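You operate a simulated robot arm through the tools that you are given. There is no shell and no other tool. Be economical: measure what you need, move in short steps, check, and stop when the job is done.

You are at the controls of a simulated robot arm. One attempt, no reset.

JOB
Take the white brush and leave it in the teal tray. Push the drawer of the padded bench shut. Take the blue crayon and leave it on top of the white tape measure. The order is free.

Only the result counts: the job must be done as asked and must still hold three seconds after the hand-in. Knocking over, shifting, dropping, spilling or breaking anything else fails it.

ROBOT AND FRAMES
A 7-joint arm with a two-finger parallel gripper on a trunk, on a base that drives. Base frame: it is fixed to the floor where the robot stands at the start and does not move with it; the origin is under the middle of the robot, x ahead of it, y to its left, z up. Lengths are in mm, angles in rad, forces in N, time in s.
With the tool pointing down near the work surface it reaches from about 220 to 720 mm from the robot's upright axis, wherever it stands. Its first joint turns from -2.496 to 2.496 rad. Places, roughly: blue crayon (3x3x9 cm) [-1100, -700, 900]; drawer of the padded bench [400, 600, 600]; teal tray [0, 2500, 500]; white tape measure [-1000, 2250, 1000]. Payload 3 kg.
Tool frame: the origin (TCP) lies between the finger pads and is the grasp point; the fingertips stand 30 mm ahead of it; z points along the fingers, y is the line along which they close. Largest opening 110 mm; finger width 20, thickness 10; the body of the gripper, 48 by 112 mm, starts 55 mm behind the TCP.
Orientation is that of the tool frame in the base frame, as a unit quaternion [x, y, z, w]. With the fingers straight down and closing along the base's y, the tool's x points along the base's -x, its y along +y and its z along -z.

CONTROLS
- The arm moves only by the tool apply_moves. Its argument "steps" is a list of rows, each a list of 7 numbers: the shift along the tool's x, y, z in units of 300 mm (1.0 is 300 mm), then the turn, a rotation vector about the tool's x, y, z in units of 180 degrees (1.0 is 180 degrees), then the opening, from 0 (shut) to 1 (fully open). In form: [[x, y, z, ax, ay, az, fingers], ...]. A call has 1 to 8 rows; each row is the pose to reach, as a shift and turn from the pose commanded when the call began, along the tool's axes at that moment. A call with a number of a shift or a turn outside -1 to 1 is refused whole. A row lasts 0.2 s, in which the tool goes at most 50 mm and 0.15 rad; a call with a longer step from one row to the next is refused whole, and so is a gripper value outside its range. A pose out of reach is approached as far as the arm can. The call stops where the force on the tool passes 40 N (or 10 N more than at its start, if that is more) or the arm is blocked; 0.2 s more then pass. The fingers move at their own pace (about 153 mm/s each) and stop on an object; they squeeze with about 40 N. The grip force told is the motor's: it shows also when the fingers shut on nothing. Time passes only in rows, and 0.2 s behind the last, so rows that repeat a pose let the fingers close. It gives the time, the measured TCP pose, the force on the tool (base axes), the opening and the grip force at its end, in the units of the frame above (readings bear some noise), with the torque about the TCP (base axes, N m) and any sound that the robot's microphone picked up.
- Cameras (640 x 400 px; columns grow to the right, rows downward): "scene" is now at [148.2, 455.9, 1190.5]; the picture's right is [0.00, -0.17, 0.99], its down [-0.77, 0.62, 0.11] and it looks along [-0.63, -0.76, -0.13] (base axes); focal length 214 px, centre (320, 200). "wrist" rides on the gripper at [72, 17, -103] in the tool frame; the picture's right is [-0.23, 0.97, 0.00], its down [-0.76, -0.18, -0.62] and it looks along [-0.61, -0.14, 0.78] (tool axes); focal length 222 px, centre (320, 200).
- snapshot(camera): a new picture of that camera. It takes no simulated time.
- move_column(by): slides the trunk up (or, below 0, down) by that many mm; the arm and the scene camera ride with it, the base frame stays. It gives what a move gives, with no picture.
- steer(legs): drives the robot by 1 to 6 legs, each [ahead, turn to the left] in mm and rad, along the robot's own axes; the way and the turn of a leg run together, so that a leg with both is an arc; at most 1500 mm and 3.142 rad a leg. The arm and the cameras ride along, it lands a little off, and it stops where it bumps. It gives what a move gives.
- head_to(pan, tilt): turns the head with the scene camera to pan (to the left, within 1.396 rad either way) and tilt (down, from -0.506 to 1.204), counted from straight ahead of the robot. It gives what a move gives.
- point_at(camera, pixels): for up to 12 pixels [column, row] of the newest picture of that camera ("zoom" is the newest enlarged one), the place [x, y, z] in the base frame of the surface seen there, good to about 2 mm. It takes no simulated time.
- zoom(camera, box): a new picture of the part [left, top, right, bottom] of that camera's present view, enlarged. It takes no simulated time.
- close_job(): hands the job in; it is judged then, once.

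Work in short steps. Measure before you move; look again where a grasp or a placing could have gone wrong, and mend it. You have 110 turns and 78 pictures in all, those below and enlarged ones among them. Open the gripper and draw the arm clear of the work before you hand the job in, unless the task says otherwise; then end with one line.

The tools are called after "Emit:" as a command line: name --pt "numbers of a row" for each row, then --argument value for the rest, lists and objects as JSON in quotes. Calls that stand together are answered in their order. apply_moves: Moves the arm, as the interface text tells. Its arguments: {"type":"object","properties":{"steps":{"type":"array"}},"required":["steps"]} The other tools are called the same way: move_column (by) slides the trunk up or down; steer (legs) drives the base; head_to (pan, tilt) turns the head that bears the scene camera; snapshot (camera) takes a picture; point_at (camera, pixels) gives the place of the surface under pixels of a picture; zoom (camera, box) takes an enlarged picture of a part of a camera's view; close_job () hands the job in.

At the start:

```text
t: 0.0
eef_pos: [100.0, 541.0, 1074.0]
tcp_rot: [0.0, 1.0, 0.0, 0.0]
ft_force: [0.1, -0.3, -0.8]
torque: [0.0, 0.0, -0.03]
width: 109.9
finger_force: 0.2
trunk travel left (down, up): [-225.0, 265.0]
robot x, y, heading: [-0.8, 1.5, -0.001]
head pan, tilt: [-1.4, 0.686]
```

scene: 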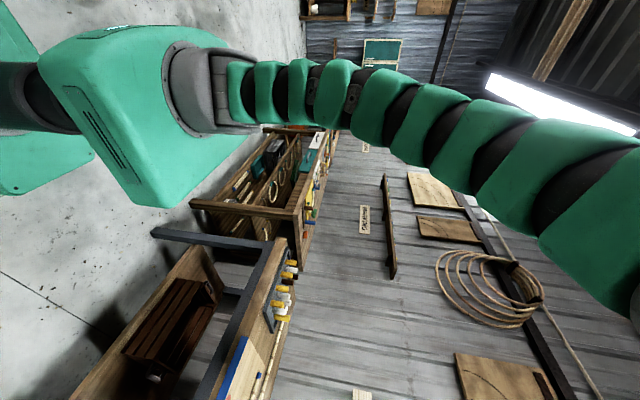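
wrist: 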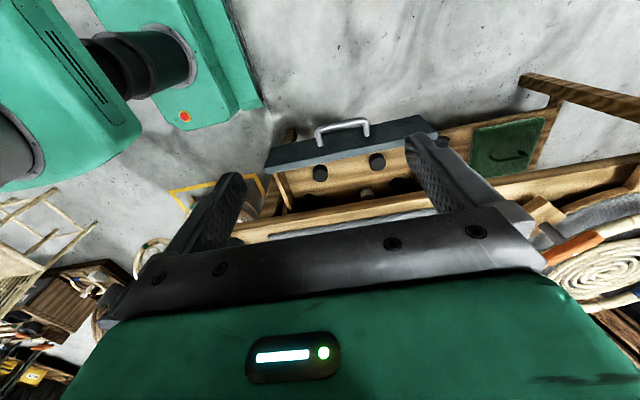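

I start by turning the head to straight ahead to see the drawer and the surroundings.

Emit:
head_to --pan 0.9 --tilt 0.6

Emit:
snapshot --camera "scene"

```text
t: 2.1
eef_pos: [99.6, 540.0, 1074.3]
tcp_rot: [0.0, 1.0, 0.0, 0.0]
ft_force: [0.9, 0.5, 0.2]
torque: [0.0, 0.01, -0.02]
width: 110.0
finger_force: 0.1
trunk travel left (down, up): [-225.0, 265.0]
robot x, y, heading: [-3.4, 1.7, 0.0]
head pan, tilt: [0.901, 0.6]
```

```text
75 pictures are left
```

scene: 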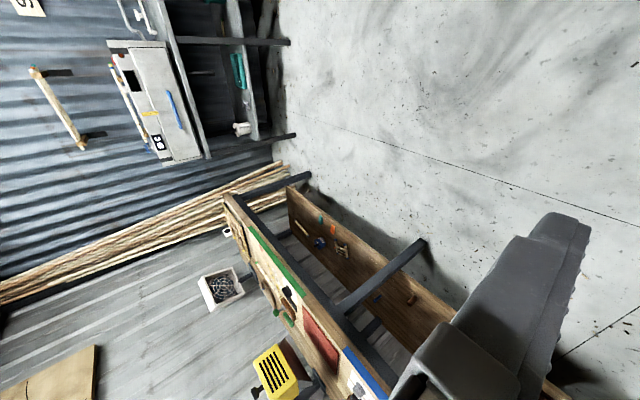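

The picture is rolled (floor at right), so I measure several pixels to learn the geometry: shelves around (230,70), bench edge (270,260), grey box (490,300).

Emit:
point_at --camera "scene" --pixels '[[240, 70], [240, 130], [160, 90], [60, 110], [340, 230], [270, 260], [420, 245], [490, 340], [540, 250], [220, 290], [280, 370], [450, 80]]'

Emit:
head_to --pan 0 --tilt 0.6

Emit:
snapshot --camera "scene"

```text
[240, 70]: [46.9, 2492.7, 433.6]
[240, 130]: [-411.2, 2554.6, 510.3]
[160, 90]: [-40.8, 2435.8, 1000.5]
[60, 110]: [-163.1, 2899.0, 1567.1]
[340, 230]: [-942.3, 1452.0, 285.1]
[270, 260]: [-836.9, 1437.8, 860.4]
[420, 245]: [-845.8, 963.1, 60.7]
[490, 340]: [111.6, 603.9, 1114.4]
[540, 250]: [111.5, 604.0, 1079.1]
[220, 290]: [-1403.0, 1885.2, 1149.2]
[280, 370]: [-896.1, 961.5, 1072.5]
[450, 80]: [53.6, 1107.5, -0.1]
```

```text
t: 3.3
eef_pos: [99.7, 540.2, 1075.2]
tcp_rot: [0.0, 1.0, 0.001, 0.0]
ft_force: [-0.2, -0.1, 0.3]
torque: [-0.01, 0.04, -0.02]
width: 109.8
finger_force: 0.2
trunk travel left (down, up): [-225.0, 265.0]
robot x, y, heading: [0.5, 2.7, 0.001]
head pan, tilt: [0.0, 0.6]
```

```text
74 pictures are left
```

scene: 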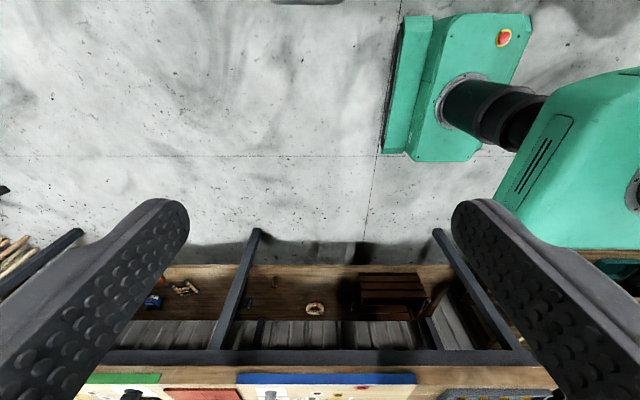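

The scene camera evidently sits near the gripper. Wrist view shows the drawer's handle (342,128), front panel (350,150), bench edges; I measure those.

Emit:
point_at --camera "wrist" --pixels '[[342, 125], [290, 153], [420, 125], [300, 165], [385, 150], [330, 175], [370, 195], [290, 195], [340, 222], [510, 140], [220, 185], [600, 270]]'

Emit:
zoom --camera "wrist" --box '[160, 60, 560, 310]'

```text
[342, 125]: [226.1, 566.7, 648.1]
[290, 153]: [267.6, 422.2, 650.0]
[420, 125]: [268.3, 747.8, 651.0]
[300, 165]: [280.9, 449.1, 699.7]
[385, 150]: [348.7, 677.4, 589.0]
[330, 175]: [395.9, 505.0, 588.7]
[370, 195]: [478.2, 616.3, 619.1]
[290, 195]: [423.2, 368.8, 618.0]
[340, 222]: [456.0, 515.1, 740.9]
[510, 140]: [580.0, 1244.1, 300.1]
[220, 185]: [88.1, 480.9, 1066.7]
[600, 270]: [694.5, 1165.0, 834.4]
```

```text
1.60 times, centred on (360, 185) of wrist
```

zoom: 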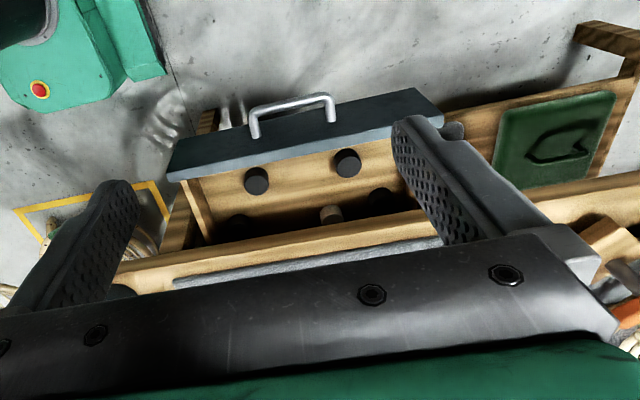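

I measure the bench's front edge, the panel's corners and the handle's ends in the zoomed picture.

Emit:
point_at --camera "zoom" --pixels '[[255, 125], [330, 100], [290, 103], [252, 108], [180, 178], [437, 125], [300, 150], [300, 135], [230, 245], [230, 255], [230, 235], [255, 268]]'

Emit:
point_at --camera "scene" --pixels '[[320, 100], [320, 240], [315, 307], [340, 370], [450, 230], [270, 300]]'

```text
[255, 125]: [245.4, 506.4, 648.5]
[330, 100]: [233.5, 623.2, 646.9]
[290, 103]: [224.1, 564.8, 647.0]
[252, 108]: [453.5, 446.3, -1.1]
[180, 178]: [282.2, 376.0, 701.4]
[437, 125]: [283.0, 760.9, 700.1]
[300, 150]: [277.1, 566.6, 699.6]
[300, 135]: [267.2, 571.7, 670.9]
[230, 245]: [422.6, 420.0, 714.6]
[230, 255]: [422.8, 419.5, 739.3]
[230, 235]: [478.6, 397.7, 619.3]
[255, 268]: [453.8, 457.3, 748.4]
```

```text
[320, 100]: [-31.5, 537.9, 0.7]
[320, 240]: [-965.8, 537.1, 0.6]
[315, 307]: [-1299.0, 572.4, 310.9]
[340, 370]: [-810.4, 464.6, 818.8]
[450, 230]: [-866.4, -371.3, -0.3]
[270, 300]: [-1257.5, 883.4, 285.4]
```

Panel's outer face is at x=267, top z=700, centre y=568; handle bar at z=648; bench edge at x=423. I'll come down with shut fingers above the handle bar and push the panel in +x.

Emit:
apply_moves --pt "-0.13 0.03 0 0 0 0 0" --pt "-0.26 0.06 0 0 0 0 0" --pt "-0.4 0.09 0 0 0 0 0" --pt "-0.4 0.09 0.15 0 0 0 0" --pt "-0.4 0.09 0.3 0 0 0 0" --pt "-0.4 0.09 0.45 0 0 0 0" --pt "-0.4 0.09 0.6 0 0 0 0" --pt "-0.4 0.09 0.7 0 0 0 0"

```text
t: 5.1
eef_pos: [221.0, 568.1, 864.8]
tcp_rot: [0.0, 1.0, 0.0, 0.0]
ft_force: [0.5, -1.1, -0.1]
torque: [0.0, -0.04, 0.02]
width: 0.0
finger_force: 38.0
trunk travel left (down, up): [-225.0, 265.0]
robot x, y, heading: [-0.7, 3.2, 0.0]
head pan, tilt: [0.0, 0.6]
```

At (221,568,865). Next down 164 mm to z≈701, then a look.

Emit:
apply_moves --pt "0 0 0.14 0 0 0 0" --pt "0 0 0.28 0 0 0 0" --pt "0 0 0.42 0 0 0 0" --pt "0 0 0.547 0 0 0 0"

Emit:
snapshot --camera "wrist"

```text
t: 6.1
eef_pos: [217.7, 563.8, 700.0]
tcp_rot: [-0.001, 1.0, 0.0, -0.001]
ft_force: [0.1, 0.3, -0.3]
torque: [0.02, 0.02, -0.03]
width: 0.0
finger_force: 37.9
trunk travel left (down, up): [-225.0, 265.0]
robot x, y, heading: [-0.6, 4.1, 0.003]
head pan, tilt: [0.0, 0.6]
```

```text
72 pictures are left
```

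wrist: 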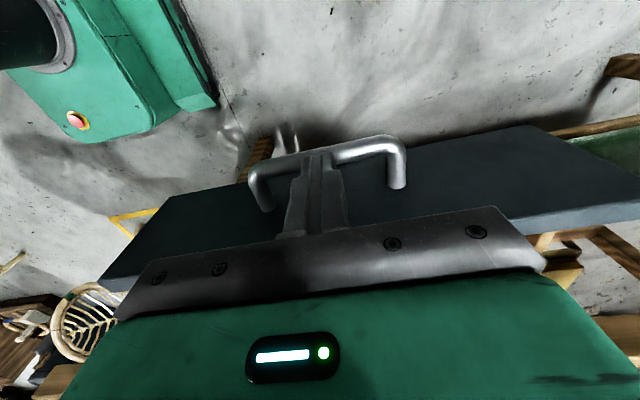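

Fingers are just above the handle bar in front of the panel. Pushing +x in small rows.

Emit:
apply_moves --pt "-0.06 0 0 0 0 0 0" --pt "-0.12 0 0 0 0 0 0" --pt "-0.18 0 0 0 0 0 0" --pt "-0.24 0 0 0 0 0 0" --pt "-0.3 0 0 0 0 0 0" --pt "-0.36 0 0 0 0 0 0" --pt "-0.42 0 0 0 0 0 0" --pt "-0.48 0 0 0 0 0 0"

```text
t: 8.0
eef_pos: [357.4, 570.4, 701.5]
tcp_rot: [-0.002, 1.0, -0.001, -0.002]
ft_force: [-17.5, -9.8, 12.6]
torque: [0.79, -1.56, -0.06]
width: 0.1
finger_force: 37.8
trunk travel left (down, up): [-225.0, 265.0]
robot x, y, heading: [-4.0, -1.4, 0.0]
head pan, tilt: [0.0, 0.6]
stopped in row 8: the force on the tool passed its limit at 43 N (the readings are from after the stop); the commanded pose is now the measured one
```

The push stopped at x=357 (panel face ≈ 367–370). I look.

Emit:
snapshot --camera "wrist"

Emit:
snapshot --camera "scene"

```text
71 pictures are left
```

wrist: 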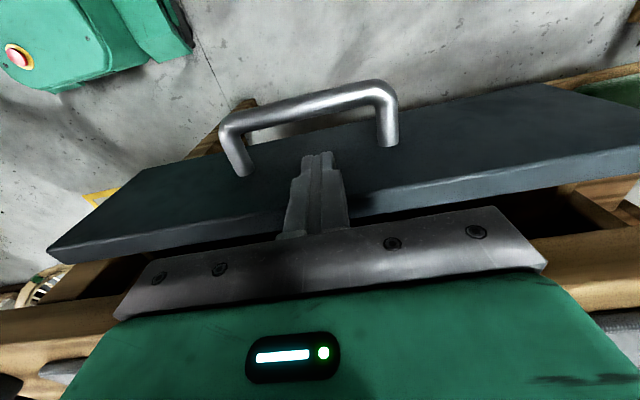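

```text
70 pictures are left
```

scene: 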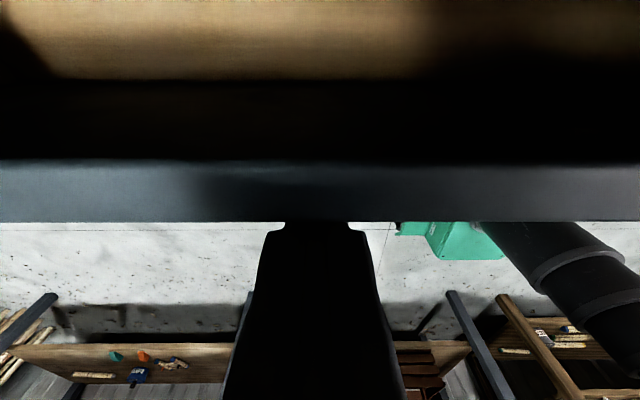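

The drawer is still open some; I measure panel edge and bench edge in the wrist picture.

Emit:
point_at --camera "wrist" --pixels '[[100, 225], [250, 235], [400, 200], [500, 180], [600, 160], [100, 330], [590, 230], [110, 200], [500, 120]]'

```text
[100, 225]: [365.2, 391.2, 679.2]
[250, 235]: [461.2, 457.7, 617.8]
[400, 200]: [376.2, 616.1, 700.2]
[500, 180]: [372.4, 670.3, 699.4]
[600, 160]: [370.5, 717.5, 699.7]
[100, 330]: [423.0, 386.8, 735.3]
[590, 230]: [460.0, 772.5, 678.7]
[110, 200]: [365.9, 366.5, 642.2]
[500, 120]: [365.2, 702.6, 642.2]
```

Panel face is at x≈365, evenly; about 40 mm to go. I continue more slowly.

Emit:
apply_moves --pt "-0.015 0 0 0 0 0 0" --pt "-0.03 0 0 0 0 0 0" --pt "-0.045 0 0 0 0 0 0" --pt "-0.06 0 0 0 0 0 0" --pt "-0.075 0 0 0 0 0 0" --pt "-0.09 0 0 0 0 0 0" --pt "-0.105 0 0 0 0 0 0" --pt "-0.12 0 0 0 0 0 0"

```text
t: 8.4
eef_pos: [356.3, 572.6, 702.0]
tcp_rot: [-0.004, 1.0, 0.0, -0.002]
ft_force: [-20.3, -12.0, 15.1]
torque: [0.91, -1.8, -0.11]
width: 0.2
finger_force: 37.3
trunk travel left (down, up): [-225.0, 265.0]
robot x, y, heading: [-0.3, 2.5, 0.001]
head pan, tilt: [0.0, 0.6]
stopped in row 1: the force on the tool passed its limit at 43 N (the readings are from after the stop); the commanded pose is now the measured one
```

The torque hints at contact high on the hand. The scene camera rides on the hand, so tilting it to -0.5 should look toward +x.

Emit:
head_to --pan 0 --tilt -0.5

Emit:
snapshot --camera "scene"

```text
t: 9.7
eef_pos: [353.3, 572.3, 702.8]
tcp_rot: [-0.005, 1.0, 0.0, -0.003]
ft_force: [-79.3, -15.5, 29.8]
torque: [1.62, -5.04, 1.32]
width: 0.1
finger_force: 38.2
trunk travel left (down, up): [-225.0, 265.0]
robot x, y, heading: [1.5, 7.4, 0.002]
head pan, tilt: [0.0, -0.499]
```

```text
69 pictures are left
```

scene: 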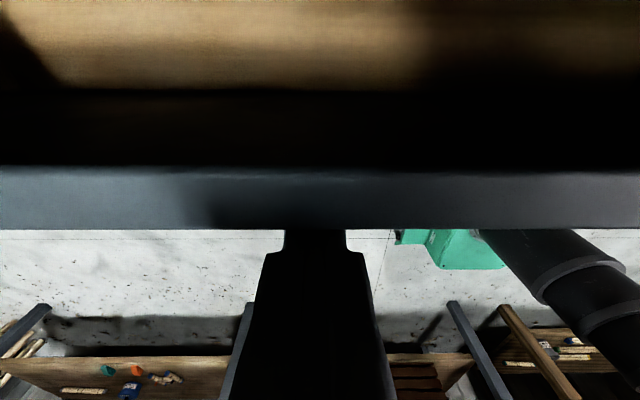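

Force jumped to 79 N while tilting and the view hardly changed: the head unit on the +x side of the hand is what's touching the bench. I retreat in -x at once.

Emit:
apply_moves --pt "0.1 0 0 0 0 0 0" --pt "0.25 0 0 0 0 0 0" --pt "0.4 0 0 0 0 0 0"

Emit:
head_to --pan 0 --tilt -0.5

Emit:
snapshot --camera "scene"

```text
t: 10.5
eef_pos: [240.0, 570.1, 702.0]
tcp_rot: [-0.002, 1.0, -0.002, -0.002]
ft_force: [0.3, 0.7, -0.4]
torque: [0.04, 0.02, 0.0]
width: 0.0
finger_force: 37.3
trunk travel left (down, up): [-225.0, 265.0]
robot x, y, heading: [-0.5, 4.1, -0.004]
head pan, tilt: [0.0, -0.499]
```

```text
t: 11.1
eef_pos: [238.0, 570.9, 701.5]
tcp_rot: [-0.004, 1.0, -0.002, -0.003]
ft_force: [-0.4, -0.2, -1.2]
torque: [-0.01, 0.0, -0.01]
width: 0.2
finger_force: 38.0
trunk travel left (down, up): [-225.0, 265.0]
robot x, y, heading: [0.6, 3.1, -0.001]
head pan, tilt: [0.0, -0.499]
```

```text
68 pictures are left
```

scene: 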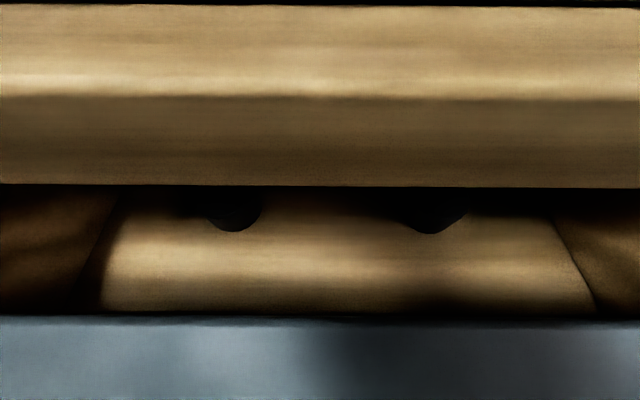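

Retreated. I'll now tilt the hand 45° so that the fingers point forward-down, keeping the head unit back from the bench.

Emit:
apply_moves --pt "0 0 -0.03 0 -0.042 0 0" --pt "0 0 -0.03 0 -0.084 0 0" --pt "0 0 -0.03 0 -0.126 0 0" --pt "0 0 -0.03 0 -0.168 0 0" --pt "0 0 -0.03 0 -0.21 0 0" --pt "0 0 -0.03 0 -0.25 0 0"

Emit:
snapshot --camera "scene"

```text
t: 12.5
eef_pos: [239.6, 570.8, 709.9]
tcp_rot: [-0.003, 0.925, 0.0, 0.38]
ft_force: [0.4, 0.9, 0.0]
torque: [0.0, -0.02, 0.0]
width: 0.1
finger_force: 37.0
trunk travel left (down, up): [-225.0, 265.0]
robot x, y, heading: [-1.4, 5.0, 0.005]
head pan, tilt: [0.0, -0.499]
```

```text
67 pictures are left
```

scene: 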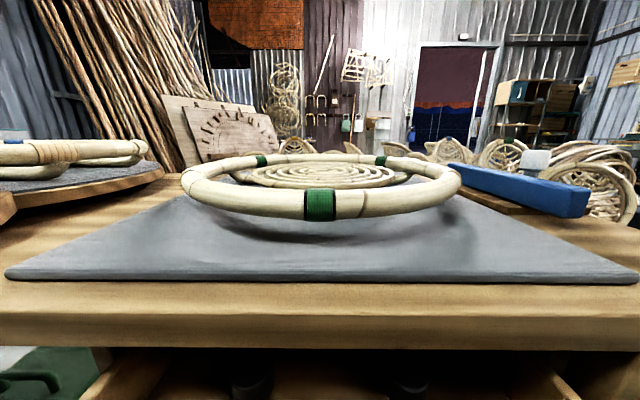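

A rattan ring lies on the bench; I measure it and the bench edge.

Emit:
point_at --camera "scene" --pixels '[[320, 205], [320, 240], [320, 280], [320, 300], [320, 345], [220, 210], [420, 210], [540, 190], [320, 175], [500, 280], [100, 280]]'

```text
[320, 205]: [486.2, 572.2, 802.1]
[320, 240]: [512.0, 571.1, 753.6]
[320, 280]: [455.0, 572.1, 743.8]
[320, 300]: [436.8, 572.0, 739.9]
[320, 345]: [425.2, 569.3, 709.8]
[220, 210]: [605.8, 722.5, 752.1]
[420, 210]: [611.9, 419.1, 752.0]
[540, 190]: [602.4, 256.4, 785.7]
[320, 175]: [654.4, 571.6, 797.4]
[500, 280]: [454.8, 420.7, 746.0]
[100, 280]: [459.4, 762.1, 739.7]
```

The ring is well beyond; the head unit at pan 0 sticks forward toward the tips. I pan it aside as it was at start, then advance to near the panel.

Emit:
head_to --pan -1.39 --tilt 0.6

Emit:
apply_moves --pt "-0.1 0 0.1 0 0 0 0" --pt "-0.18 0 0.2 0 0 0 0"

Emit:
snapshot --camera "wrist"

```text
t: 14.0
eef_pos: [239.1, 570.3, 709.0]
tcp_rot: [-0.004, 0.925, 0.0, 0.38]
ft_force: [0.5, 0.1, 1.0]
torque: [-0.02, 0.0, -0.01]
width: 0.0
finger_force: 37.6
trunk travel left (down, up): [-225.0, 265.0]
robot x, y, heading: [0.2, 3.9, -0.004]
head pan, tilt: [-1.389, 0.6]
```

```text
t: 14.6
eef_pos: [322.3, 572.7, 703.4]
tcp_rot: [-0.004, 0.925, -0.001, 0.38]
ft_force: [-1.0, -0.4, -0.2]
torque: [0.0, -0.03, -0.01]
width: 0.2
finger_force: 37.8
trunk travel left (down, up): [-225.0, 265.0]
robot x, y, heading: [-0.1, 0.0, -0.001]
head pan, tilt: [-1.389, 0.6]
```

```text
66 pictures are left
```

wrist: 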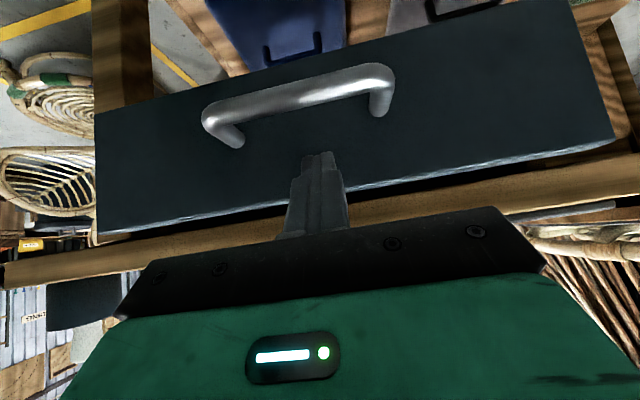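

Clear. Push along +x in 8 mm rows.

Emit:
apply_moves --pt "-0.019 0 0.0187 0 0 0 0" --pt "-0.038 0 0.0375 0 0 0 0" --pt "-0.057 0 0.056 0 0 0 0" --pt "-0.076 0 0.075 0 0 0 0" --pt "-0.095 0 0.094 0 0 0 0" --pt "-0.114 0 0.1125 0 0 0 0" --pt "-0.133 0 0.131 0 0 0 0" --pt "-0.152 0 0.15 0 0 0 0"

```text
t: 16.4
eef_pos: [385.4, 571.9, 703.8]
tcp_rot: [-0.004, 0.925, -0.001, 0.379]
ft_force: [-0.2, 0.2, -0.1]
torque: [0.0, -0.02, -0.02]
width: 0.0
finger_force: 37.8
trunk travel left (down, up): [-225.0, 265.0]
robot x, y, heading: [-0.8, 2.5, -0.0]
head pan, tilt: [-1.389, 0.6]
```

No resistance yet; continue the push until it stops.

Emit:
apply_moves --pt "-0.012 0 0.0117 0 0 0 0" --pt "-0.024 0 0.0235 0 0 0 0" --pt "-0.036 0 0.0352 0 0 0 0" --pt "-0.047 0 0.047 0 0 0 0"

Emit:
snapshot --camera "wrist"

```text
t: 17.4
eef_pos: [401.1, 572.7, 704.6]
tcp_rot: [-0.005, 0.925, 0.001, 0.38]
ft_force: [-19.8, -3.6, 2.7]
torque: [0.1, 0.18, -0.1]
width: 0.0
finger_force: 37.2
trunk travel left (down, up): [-225.0, 265.0]
robot x, y, heading: [1.4, 5.4, 0.002]
head pan, tilt: [-1.389, 0.6]
```

```text
65 pictures are left
```

wrist: 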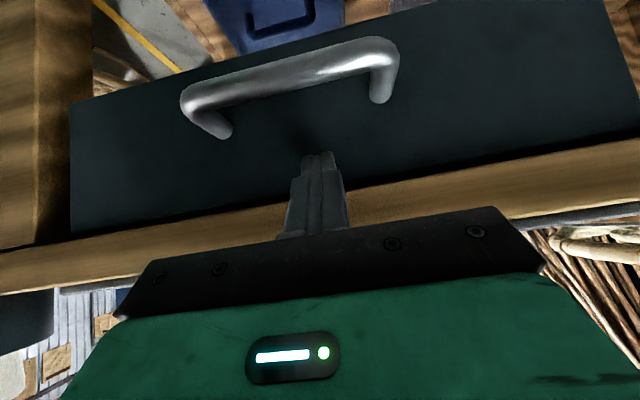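

Resistance of 20 N now; I check panel versus frame positions and press a bit further.

Emit:
apply_moves --pt "-0.01 0 0.01 0 0 0 0" --pt "-0.02 0 0.02 0 0 0 0" --pt "-0.03 0 0.03 0 0 0 0"

Emit:
snapshot --camera "wrist"

Emit:
point_at --camera "wrist" --pixels '[[150, 180], [150, 260], [500, 110], [500, 170], [30, 200], [430, 185], [430, 200], [220, 205], [220, 225]]'

```text
t: 17.8
eef_pos: [401.7, 574.0, 704.1]
tcp_rot: [-0.004, 0.926, 0.0, 0.377]
ft_force: [-10.6, -1.6, 3.2]
torque: [-0.04, 0.05, -0.11]
width: 0.1
finger_force: 37.5
trunk travel left (down, up): [-225.0, 265.0]
robot x, y, heading: [-1.7, 5.0, -0.001]
head pan, tilt: [-1.389, 0.6]
stopped in row 1: the force on the tool passed its limit at 47 N (the readings are from after the stop); the commanded pose is now the measured one
```

```text
64 pictures are left
```

wrist: 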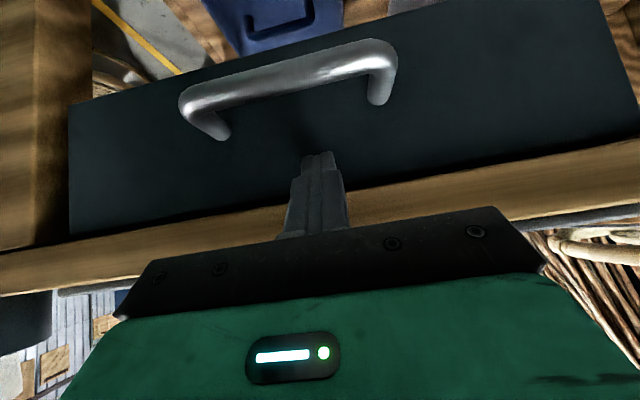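

```text
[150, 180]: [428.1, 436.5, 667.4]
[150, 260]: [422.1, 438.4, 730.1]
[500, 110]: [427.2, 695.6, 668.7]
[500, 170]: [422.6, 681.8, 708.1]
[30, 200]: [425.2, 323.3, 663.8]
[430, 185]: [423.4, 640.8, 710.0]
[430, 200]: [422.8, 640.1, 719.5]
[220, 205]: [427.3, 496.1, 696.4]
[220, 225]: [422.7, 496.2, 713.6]
```

The panel is flush with the frame (427 vs 423–425): drawer shut. Retreat in -x.

Emit:
apply_moves --pt "0.11 0 -0.11 0 0 0 0" --pt "0.22 0 -0.22 0 0 0 0" --pt "0.33 0 -0.33 0 0 0 0" --pt "0.36 0 -0.45 0 0 0 0" --pt "0.38 0 -0.6 0 0 0 0" --pt "0.3 0 -0.73 0 0 0 0.5"

Emit:
head_to --pan -1.39 --tilt 0.2

Emit:
snapshot --camera "wrist"

Emit:
snapshot --camera "scene"

```text
t: 19.2
eef_pos: [182.9, 572.0, 799.4]
tcp_rot: [-0.005, 0.926, 0.0, 0.378]
ft_force: [-0.1, 0.2, 0.0]
torque: [0.0, 0.03, -0.02]
width: 55.0
finger_force: 0.1
trunk travel left (down, up): [-225.0, 265.0]
robot x, y, heading: [-0.8, -0.1, -0.003]
head pan, tilt: [-1.389, 0.6]
```

```text
t: 20.1
eef_pos: [182.2, 572.6, 796.8]
tcp_rot: [-0.004, 0.926, 0.0, 0.378]
ft_force: [0.2, -0.9, 0.3]
torque: [0.0, 0.01, -0.03]
width: 55.1
finger_force: 0.1
trunk travel left (down, up): [-225.0, 265.0]
robot x, y, heading: [0.2, 5.3, -0.003]
head pan, tilt: [-1.389, 0.201]
```

```text
63 pictures are left
```

wrist: 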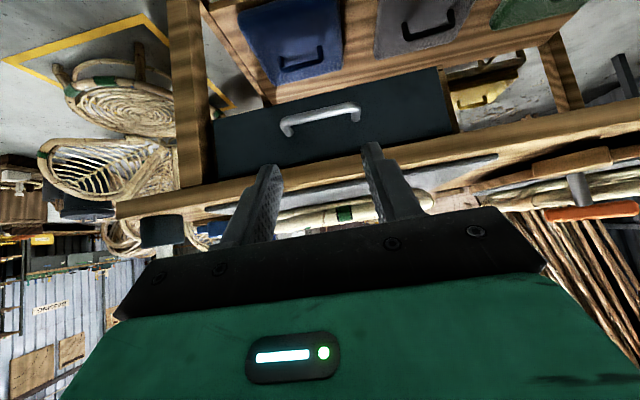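

```text
62 pictures are left
```

scene: 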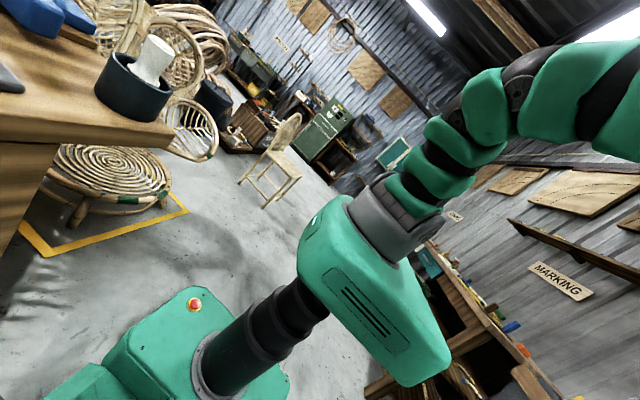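

A dark cup holding something white is at (145,65) at the bench's end. I zoom and measure.

Emit:
zoom --camera "scene" --box '[0, 0, 240, 150]'

Emit:
point_at --camera "scene" --pixels '[[155, 50], [150, 75], [135, 90], [100, 70], [165, 85], [90, 130], [160, 130], [35, 15]]'

```text
2.67 times, centred on (120, 75) of scene
```

zoom: 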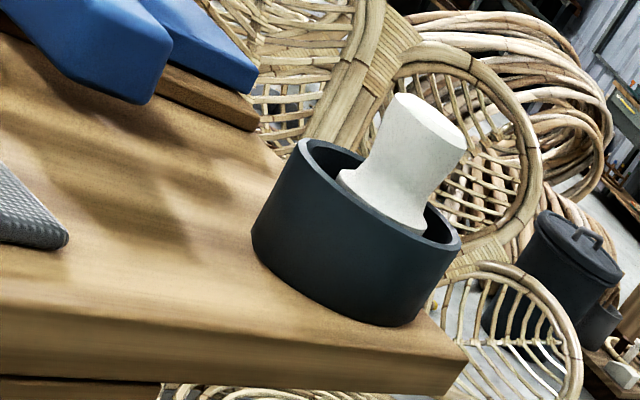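

```text
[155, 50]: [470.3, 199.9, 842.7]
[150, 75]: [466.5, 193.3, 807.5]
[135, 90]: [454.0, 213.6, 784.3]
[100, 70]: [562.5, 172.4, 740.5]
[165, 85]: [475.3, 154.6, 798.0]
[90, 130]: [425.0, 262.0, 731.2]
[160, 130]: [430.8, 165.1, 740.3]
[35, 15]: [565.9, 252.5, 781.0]
```

This is probably the white brush, standing in a dark cup. I raise and straighten the hand to look from above.

Emit:
apply_moves --pt "-0.1 0 -0.1 0 0.042 0 0.5" --pt "-0.2 0 -0.2 0 0.084 0 0.5" --pt "-0.3 0 -0.3 0 0.126 0 0.5" --pt "-0.4 0 -0.4 0 0.168 0 0.5" --pt "-0.47 0 -0.474 0 0.21 0 0.5" --pt "-0.47 0 -0.474 0 0.248 0 0.5"

```text
t: 21.5
eef_pos: [184.9, 571.5, 997.7]
tcp_rot: [-0.004, 1.0, -0.002, -0.003]
ft_force: [-0.8, 0.1, -0.3]
torque: [-0.03, -0.05, 0.02]
width: 55.3
finger_force: 0.0
trunk travel left (down, up): [-225.0, 265.0]
robot x, y, heading: [-1.5, 4.7, -0.006]
head pan, tilt: [-1.389, 0.201]
```

Straight down at (185,572,998). Move over toward the cup.

Emit:
apply_moves --pt "-0.075 -0.125 0 0 0 0 0.5" --pt "-0.15 -0.25 0 0 0 0 0.5" --pt "-0.225 -0.375 0 0 0 0 0.5" --pt "-0.3 -0.5 0 0 0 0 0.5" --pt "-0.375 -0.625 0 0 0 0 0.5" --pt "-0.45 -0.75 0 0 0 0 0.5" --pt "-0.525 -0.875 0 0 0 0 0.5" --pt "-0.6 -1.0 0 0 0 0 0.5"

Emit:
snapshot --camera "wrist"

Emit:
snapshot --camera "scene"

```text
t: 23.3
eef_pos: [368.8, 273.7, 994.8]
tcp_rot: [-0.005, 1.0, -0.003, -0.003]
ft_force: [-0.3, 1.0, 0.3]
torque: [-0.03, -0.03, 0.01]
width: 55.1
finger_force: 0.1
trunk travel left (down, up): [-225.0, 265.0]
robot x, y, heading: [-3.5, -0.6, 0.002]
head pan, tilt: [-1.389, 0.201]
```

```text
60 pictures are left
```

wrist: 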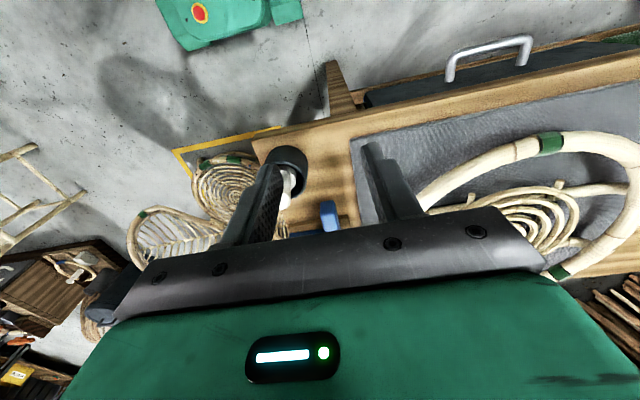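

```text
59 pictures are left
```

scene: 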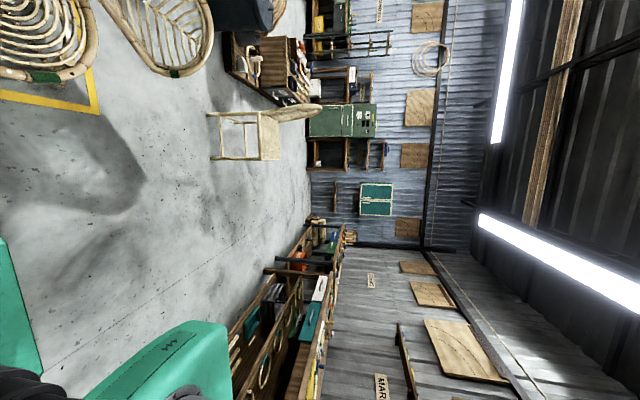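

Scene camera with pan 0, tilt 0 should look straight down onto the cup.

Emit:
head_to --pan -0.4 --tilt 0

Emit:
snapshot --camera "scene"

```text
t: 24.5
eef_pos: [369.6, 273.5, 996.3]
tcp_rot: [-0.005, 1.0, -0.002, -0.002]
ft_force: [0.1, 0.2, -0.1]
torque: [-0.02, -0.01, -0.01]
width: 55.1
finger_force: 0.0
trunk travel left (down, up): [-225.0, 265.0]
robot x, y, heading: [1.1, 3.2, -0.001]
head pan, tilt: [-0.4, 0.0]
```

```text
58 pictures are left
```

scene: 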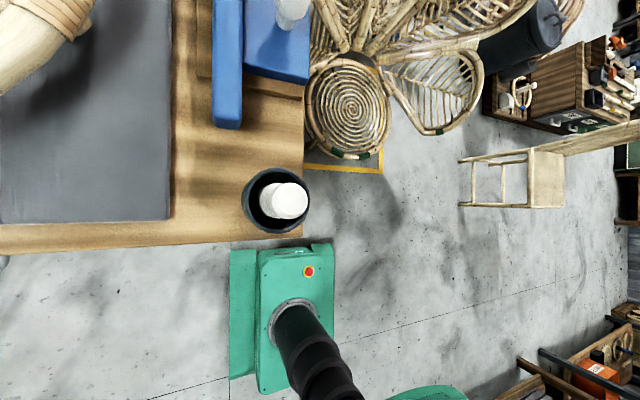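

I see the cup with the white thing at (280,200), and another white thing at (292,10). Zoom on both.

Emit:
zoom --camera "scene" --box '[230, 150, 342, 220]'

Emit:
point_at --camera "zoom" --pixels '[[300, 285], [250, 255], [340, 290], [400, 310], [320, 200], [430, 340], [200, 270], [90, 250], [280, 100], [445, 250], [345, 380]]'

Emit:
zoom --camera "scene" --box '[190, 0, 350, 100]'

```text
5.71 times, centred on (286, 185) of scene
```

zoom: 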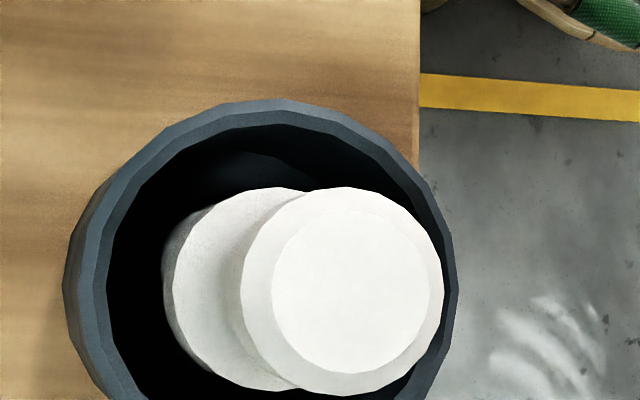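

```text
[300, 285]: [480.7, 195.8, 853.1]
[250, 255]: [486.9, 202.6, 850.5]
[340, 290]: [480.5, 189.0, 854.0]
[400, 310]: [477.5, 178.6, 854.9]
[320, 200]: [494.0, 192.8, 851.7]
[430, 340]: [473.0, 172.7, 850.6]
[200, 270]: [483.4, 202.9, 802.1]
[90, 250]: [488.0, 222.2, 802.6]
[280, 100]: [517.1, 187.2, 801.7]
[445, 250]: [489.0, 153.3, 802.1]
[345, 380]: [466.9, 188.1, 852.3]
```

```text
4.00 times, centred on (270, 50) of scene
```

zoom: 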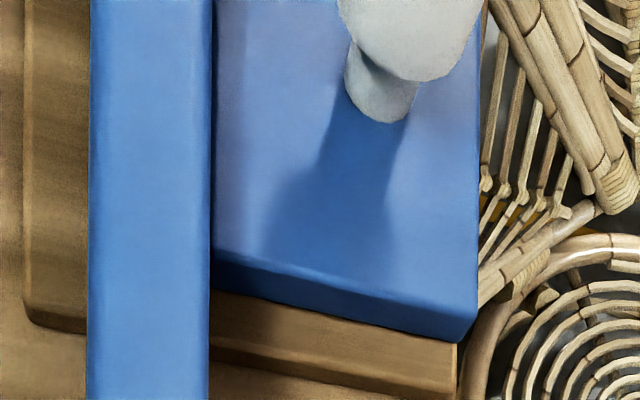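

There's a second white hourglass on the blue block. I tilt toward +x to compare.

Emit:
head_to --pan -0.2 --tilt -0.5

Emit:
snapshot --camera "scene"

```text
t: 25.5
eef_pos: [370.0, 274.3, 995.7]
tcp_rot: [-0.004, 1.0, -0.001, -0.002]
ft_force: [0.3, 0.4, -0.8]
torque: [0.03, 0.01, -0.03]
width: 55.1
finger_force: 0.1
trunk travel left (down, up): [-225.0, 265.0]
robot x, y, heading: [-2.4, 5.3, -0.003]
head pan, tilt: [-0.201, -0.499]
```

```text
55 pictures are left
```

scene: 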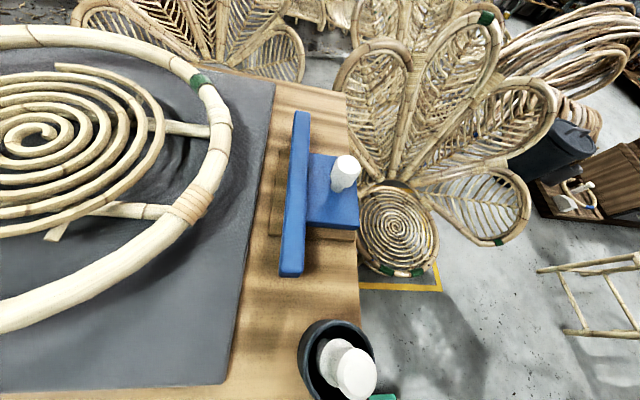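

Emit:
zoom --camera "scene" --box '[260, 100, 420, 200]'

Emit:
zoom --camera "scene" --box '[280, 310, 424, 400]'

```text
4.00 times, centred on (340, 150) of scene
```

zoom: 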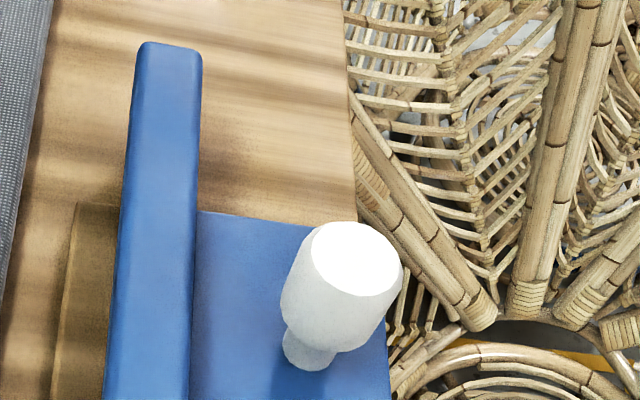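

```text
4.44 times, centred on (352, 355) of scene
```

zoom: 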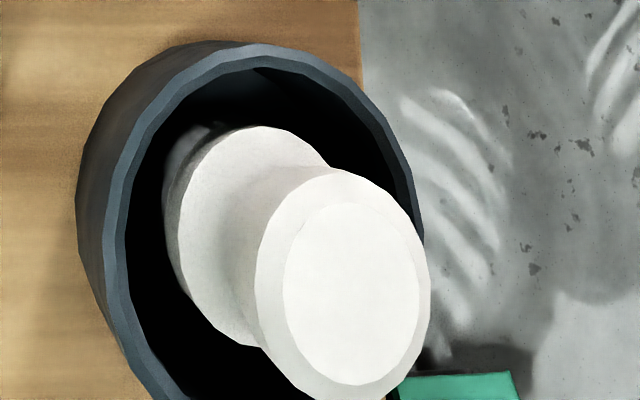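

Before choosing, I survey the wall benches at -x for other brush candidates: tilt 1.2, pan 0.

Emit:
head_to --pan 0 --tilt 1.2

Emit:
snapshot --camera "scene"

```text
t: 27.2
eef_pos: [370.6, 273.3, 996.3]
tcp_rot: [-0.004, 1.0, -0.002, -0.003]
ft_force: [-0.2, 0.2, -0.2]
torque: [-0.03, 0.02, -0.01]
width: 54.9
finger_force: 0.0
trunk travel left (down, up): [-225.0, 265.0]
robot x, y, heading: [-2.7, 3.2, -0.003]
head pan, tilt: [0.0, 1.201]
```

```text
52 pictures are left
```

scene: 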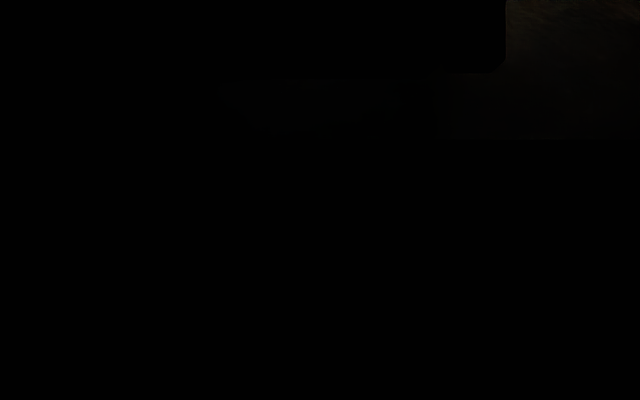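

Blocked by the gripper itself. Use pan -1.39 with high tilt, which looks toward -x past the hand.

Emit:
head_to --pan -1.39 --tilt 1.0

Emit:
snapshot --camera "scene"

```text
t: 28.7
eef_pos: [371.1, 273.2, 995.2]
tcp_rot: [-0.004, 1.0, -0.003, -0.001]
ft_force: [-0.9, 0.3, 0.3]
torque: [-0.01, -0.02, -0.01]
width: 54.9
finger_force: 0.0
trunk travel left (down, up): [-225.0, 265.0]
robot x, y, heading: [-0.5, 3.8, 0.004]
head pan, tilt: [-1.389, 1.0]
```

```text
51 pictures are left
```

scene: 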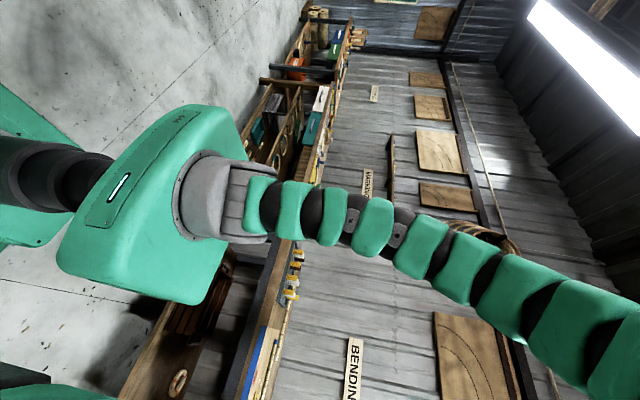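

I want a side view of the object on the blue block: move the hand to about (370,430,900), and look with pan -1.39, tilt -0.5.

Emit:
apply_moves --pt "0.03 0.13 0.05 0 0 0 0.5" --pt "0.06 0.26 0.1 0 0 0 0.5" --pt "0.1 0.39 0.17 0 0 0 0.5" --pt "0.15 0.5 0.27 0 0 0 0.5"

Emit:
head_to --pan -1.2 --tilt -0.45

Emit:
snapshot --camera "scene"

```text
t: 29.7
eef_pos: [320.3, 418.8, 916.0]
tcp_rot: [-0.005, 1.0, -0.002, -0.003]
ft_force: [-0.2, -0.6, 0.2]
torque: [0.05, 0.06, -0.01]
width: 54.9
finger_force: 0.1
trunk travel left (down, up): [-225.0, 265.0]
robot x, y, heading: [-0.3, 3.9, -0.0]
head pan, tilt: [-1.389, 1.0]
```

```text
t: 31.3
eef_pos: [322.1, 418.7, 916.2]
tcp_rot: [-0.005, 1.0, -0.002, -0.002]
ft_force: [-0.3, 0.7, 0.1]
torque: [-0.03, 0.05, -0.01]
width: 55.0
finger_force: 0.0
trunk travel left (down, up): [-225.0, 265.0]
robot x, y, heading: [0.8, 0.8, 0.001]
head pan, tilt: [-1.201, -0.45]
```

```text
50 pictures are left
```

scene: 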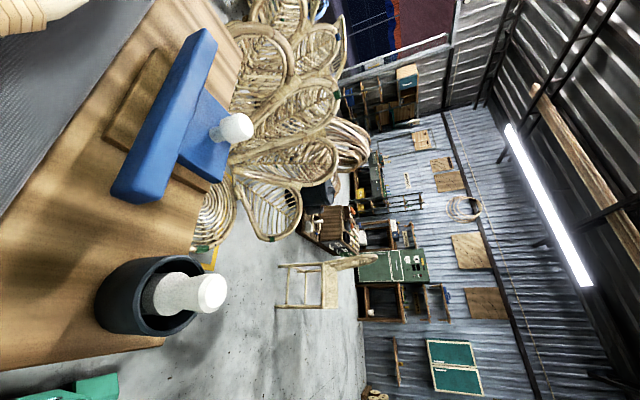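

Emit:
zoom --camera "scene" --box '[80, 80, 272, 200]'

Emit:
zoom --camera "scene" --box '[80, 240, 240, 340]'

```text
3.33 times, centred on (176, 140) of scene
```

zoom: 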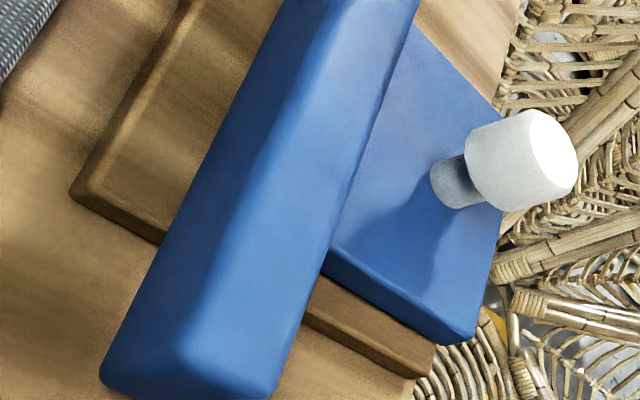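

```text
4.00 times, centred on (160, 290) of scene
```

zoom: 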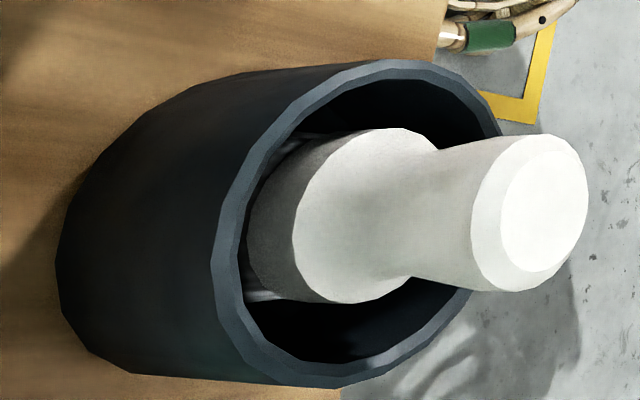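

The cup one is a brush: hourglass white handle, greyer bristles below. The other is a knob of the blue tool. Move above the brush at (480,187).

Emit:
head_to --pan -1.39 --tilt 0.2

Emit:
apply_moves --pt "-0.08 -0.125 0 0 0 0 0.7" --pt "-0.16 -0.25 0 0 0 0 0.7" --pt "-0.24 -0.375 0 0 0 0 0.7" --pt "-0.32 -0.5 0 0 0 0 0.7" --pt "-0.42 -0.63 0 0 0 0 0.7" --pt "-0.527 -0.772 0 0 0 0 0.7"

Emit:
snapshot --camera "wrist"

```text
t: 32.3
eef_pos: [322.1, 419.6, 916.5]
tcp_rot: [-0.005, 1.0, -0.001, -0.002]
ft_force: [-0.7, -0.5, 0.2]
torque: [0.03, -0.01, -0.03]
width: 55.1
finger_force: 0.2
trunk travel left (down, up): [-225.0, 265.0]
robot x, y, heading: [0.3, 6.9, -0.002]
head pan, tilt: [-1.389, 0.201]
```

```text
refused: row 6 steps farther than a row can; nothing moved
```

```text
47 pictures are left
```

wrist: 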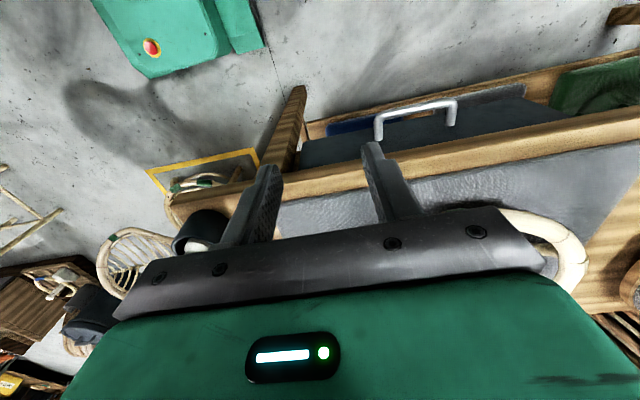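

Refused for a too-long step; same move in 8 rows.

Emit:
apply_moves --pt "-0.066 -0.097 0 0 0 0 0.7" --pt "-0.132 -0.194 0 0 0 0 0.7" --pt "-0.198 -0.29 0 0 0 0 0.7" --pt "-0.264 -0.387 0 0 0 0 0.7" --pt "-0.33 -0.484 0 0 0 0 0.7" --pt "-0.396 -0.58 0 0 0 0 0.7" --pt "-0.46 -0.677 0 0 0 0 0.7" --pt "-0.527 -0.775 0 0 0 0 0.7"

Emit:
snapshot --camera "wrist"

```text
t: 34.1
eef_pos: [478.9, 192.8, 918.8]
tcp_rot: [-0.005, 1.0, -0.002, -0.002]
ft_force: [-0.5, 0.8, 0.3]
torque: [-0.04, -0.03, 0.03]
width: 77.1
finger_force: 0.1
trunk travel left (down, up): [-225.0, 265.0]
robot x, y, heading: [-1.0, 0.4, -0.0]
head pan, tilt: [-1.389, 0.201]
```

```text
46 pictures are left
```

wrist: 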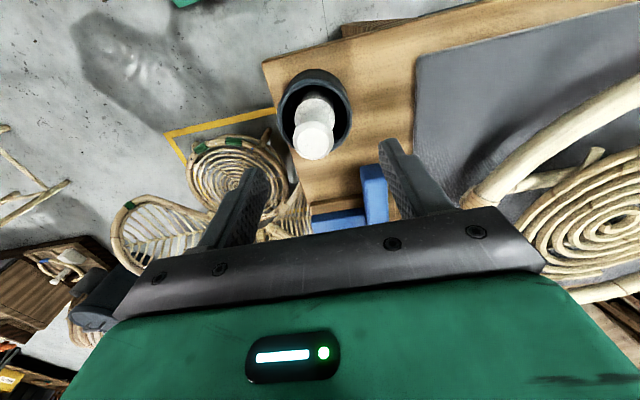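

Measure brush top in this picture: (313,142) with edges.

Emit:
point_at --camera "wrist" --pixels '[[313, 142], [296, 140], [331, 142], [313, 126], [313, 156], [316, 108], [282, 100], [348, 110]]'

```text
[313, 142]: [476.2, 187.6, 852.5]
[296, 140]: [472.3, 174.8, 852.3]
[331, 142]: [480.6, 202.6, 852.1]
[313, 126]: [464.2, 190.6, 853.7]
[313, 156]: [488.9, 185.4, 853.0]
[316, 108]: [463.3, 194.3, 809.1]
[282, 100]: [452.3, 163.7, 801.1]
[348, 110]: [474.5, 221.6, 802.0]
```

Brush centre is (477,188), top z 853. Descend to z≈843.

Emit:
apply_moves --pt "0.005 -0.014 0.1 0 0 0 0.7" --pt "0.005 -0.014 0.19 0 0 0 0.7" --pt "0.005 -0.014 0.255 0 0 0 0.7"

Emit:
apply_moves --pt "0 0 0 0 0 0 0.2" --pt "0 0 0 0 0 0 0.1" --pt "0 0 0 0 0 0 0.1"

```text
t: 34.9
eef_pos: [480.7, 186.2, 842.7]
tcp_rot: [-0.005, 1.0, -0.001, -0.001]
ft_force: [0.3, -0.4, -0.2]
torque: [-0.02, 0.03, 0.01]
width: 76.9
finger_force: 0.1
trunk travel left (down, up): [-225.0, 265.0]
robot x, y, heading: [0.2, 0.0, -0.002]
head pan, tilt: [-1.389, 0.201]
```

```text
t: 35.7
eef_pos: [480.5, 187.5, 843.5]
tcp_rot: [-0.004, 1.0, -0.001, -0.002]
ft_force: [0.3, 0.8, -0.2]
torque: [0.02, 0.01, -0.01]
width: 32.4
finger_force: 40.6
trunk travel left (down, up): [-225.0, 265.0]
robot x, y, heading: [-3.7, 6.8, 0.001]
head pan, tilt: [-1.389, 0.201]
```

Gripped at 32 mm. Lift 150 mm slowly first, command fingers shut.

Emit:
apply_moves --pt "0 0 -0.04 0 0 0 0.05" --pt "0 0 -0.1 0 0 0 0.05" --pt "0 0 -0.18 0 0 0 0.05" --pt "0 0 -0.28 0 0 0 0.05" --pt "0 0 -0.4 0 0 0 0.05" --pt "0 0 -0.55 0 0 0 0.05"

Emit:
snapshot --camera "wrist"

```text
t: 37.1
eef_pos: [483.4, 187.8, 1005.9]
tcp_rot: [-0.006, 1.0, -0.001, -0.003]
ft_force: [0.6, 0.3, -0.5]
torque: [-0.04, -0.02, 0.0]
width: 32.6
finger_force: 39.9
trunk travel left (down, up): [-225.0, 265.0]
robot x, y, heading: [0.1, 1.7, -0.004]
head pan, tilt: [-1.389, 0.201]
```

```text
45 pictures are left
```

wrist: 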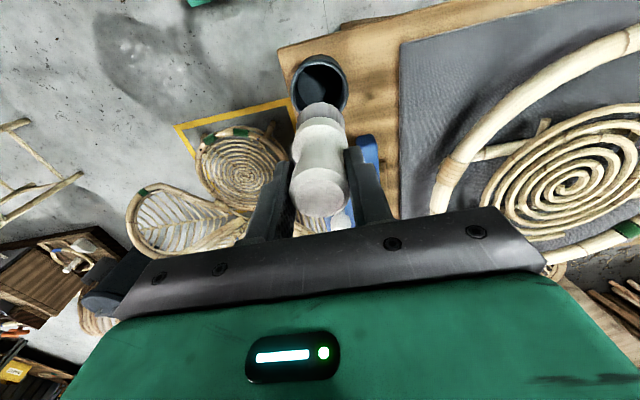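

Brush is held clear of the cup. Retract the arm toward the robot before driving.

Emit:
apply_moves --pt "0.13 -0.05 -0.05 0 0 0 0.05" --pt "0.26 -0.1 -0.1 0 0 0 0.05" --pt "0.39 -0.15 -0.15 0 0 0 0.05" --pt "0.5 -0.22 -0.18 0 0 0 0.05"

Emit:
steer --legs '[[0, 1.571], [1100, 0]]'

Emit:
snapshot --camera "wrist"

```text
t: 38.1
eef_pos: [333.9, 120.8, 1062.3]
tcp_rot: [-0.005, 1.0, -0.003, -0.001]
ft_force: [0.6, 0.3, -0.8]
torque: [-0.04, 0.02, 0.02]
width: 32.8
finger_force: 40.7
trunk travel left (down, up): [-225.0, 265.0]
robot x, y, heading: [-5.6, 3.5, -0.01]
head pan, tilt: [-1.389, 0.201]
```

```text
t: 47.5
eef_pos: [-128.6, 1407.8, 1062.7]
tcp_rot: [0.715, -0.7, 0.002, 0.0]
ft_force: [-0.3, 0.1, -0.6]
torque: [0.02, 0.0, -0.04]
width: 32.3
finger_force: 39.7
trunk travel left (down, up): [-225.0, 265.0]
robot x, y, heading: [-10.6, 1077.6, 1.584]
head pan, tilt: [-1.389, 0.201]
```

```text
44 pictures are left
```

wrist: 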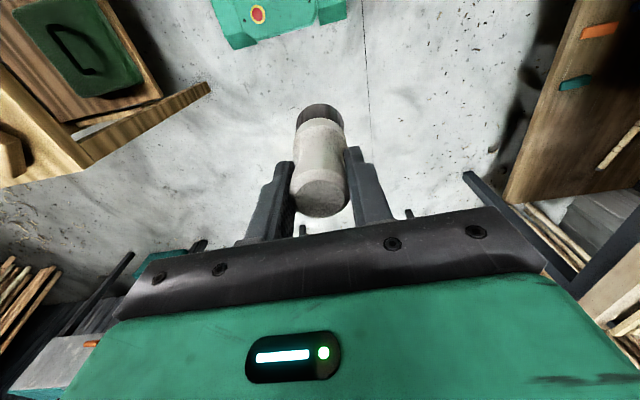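

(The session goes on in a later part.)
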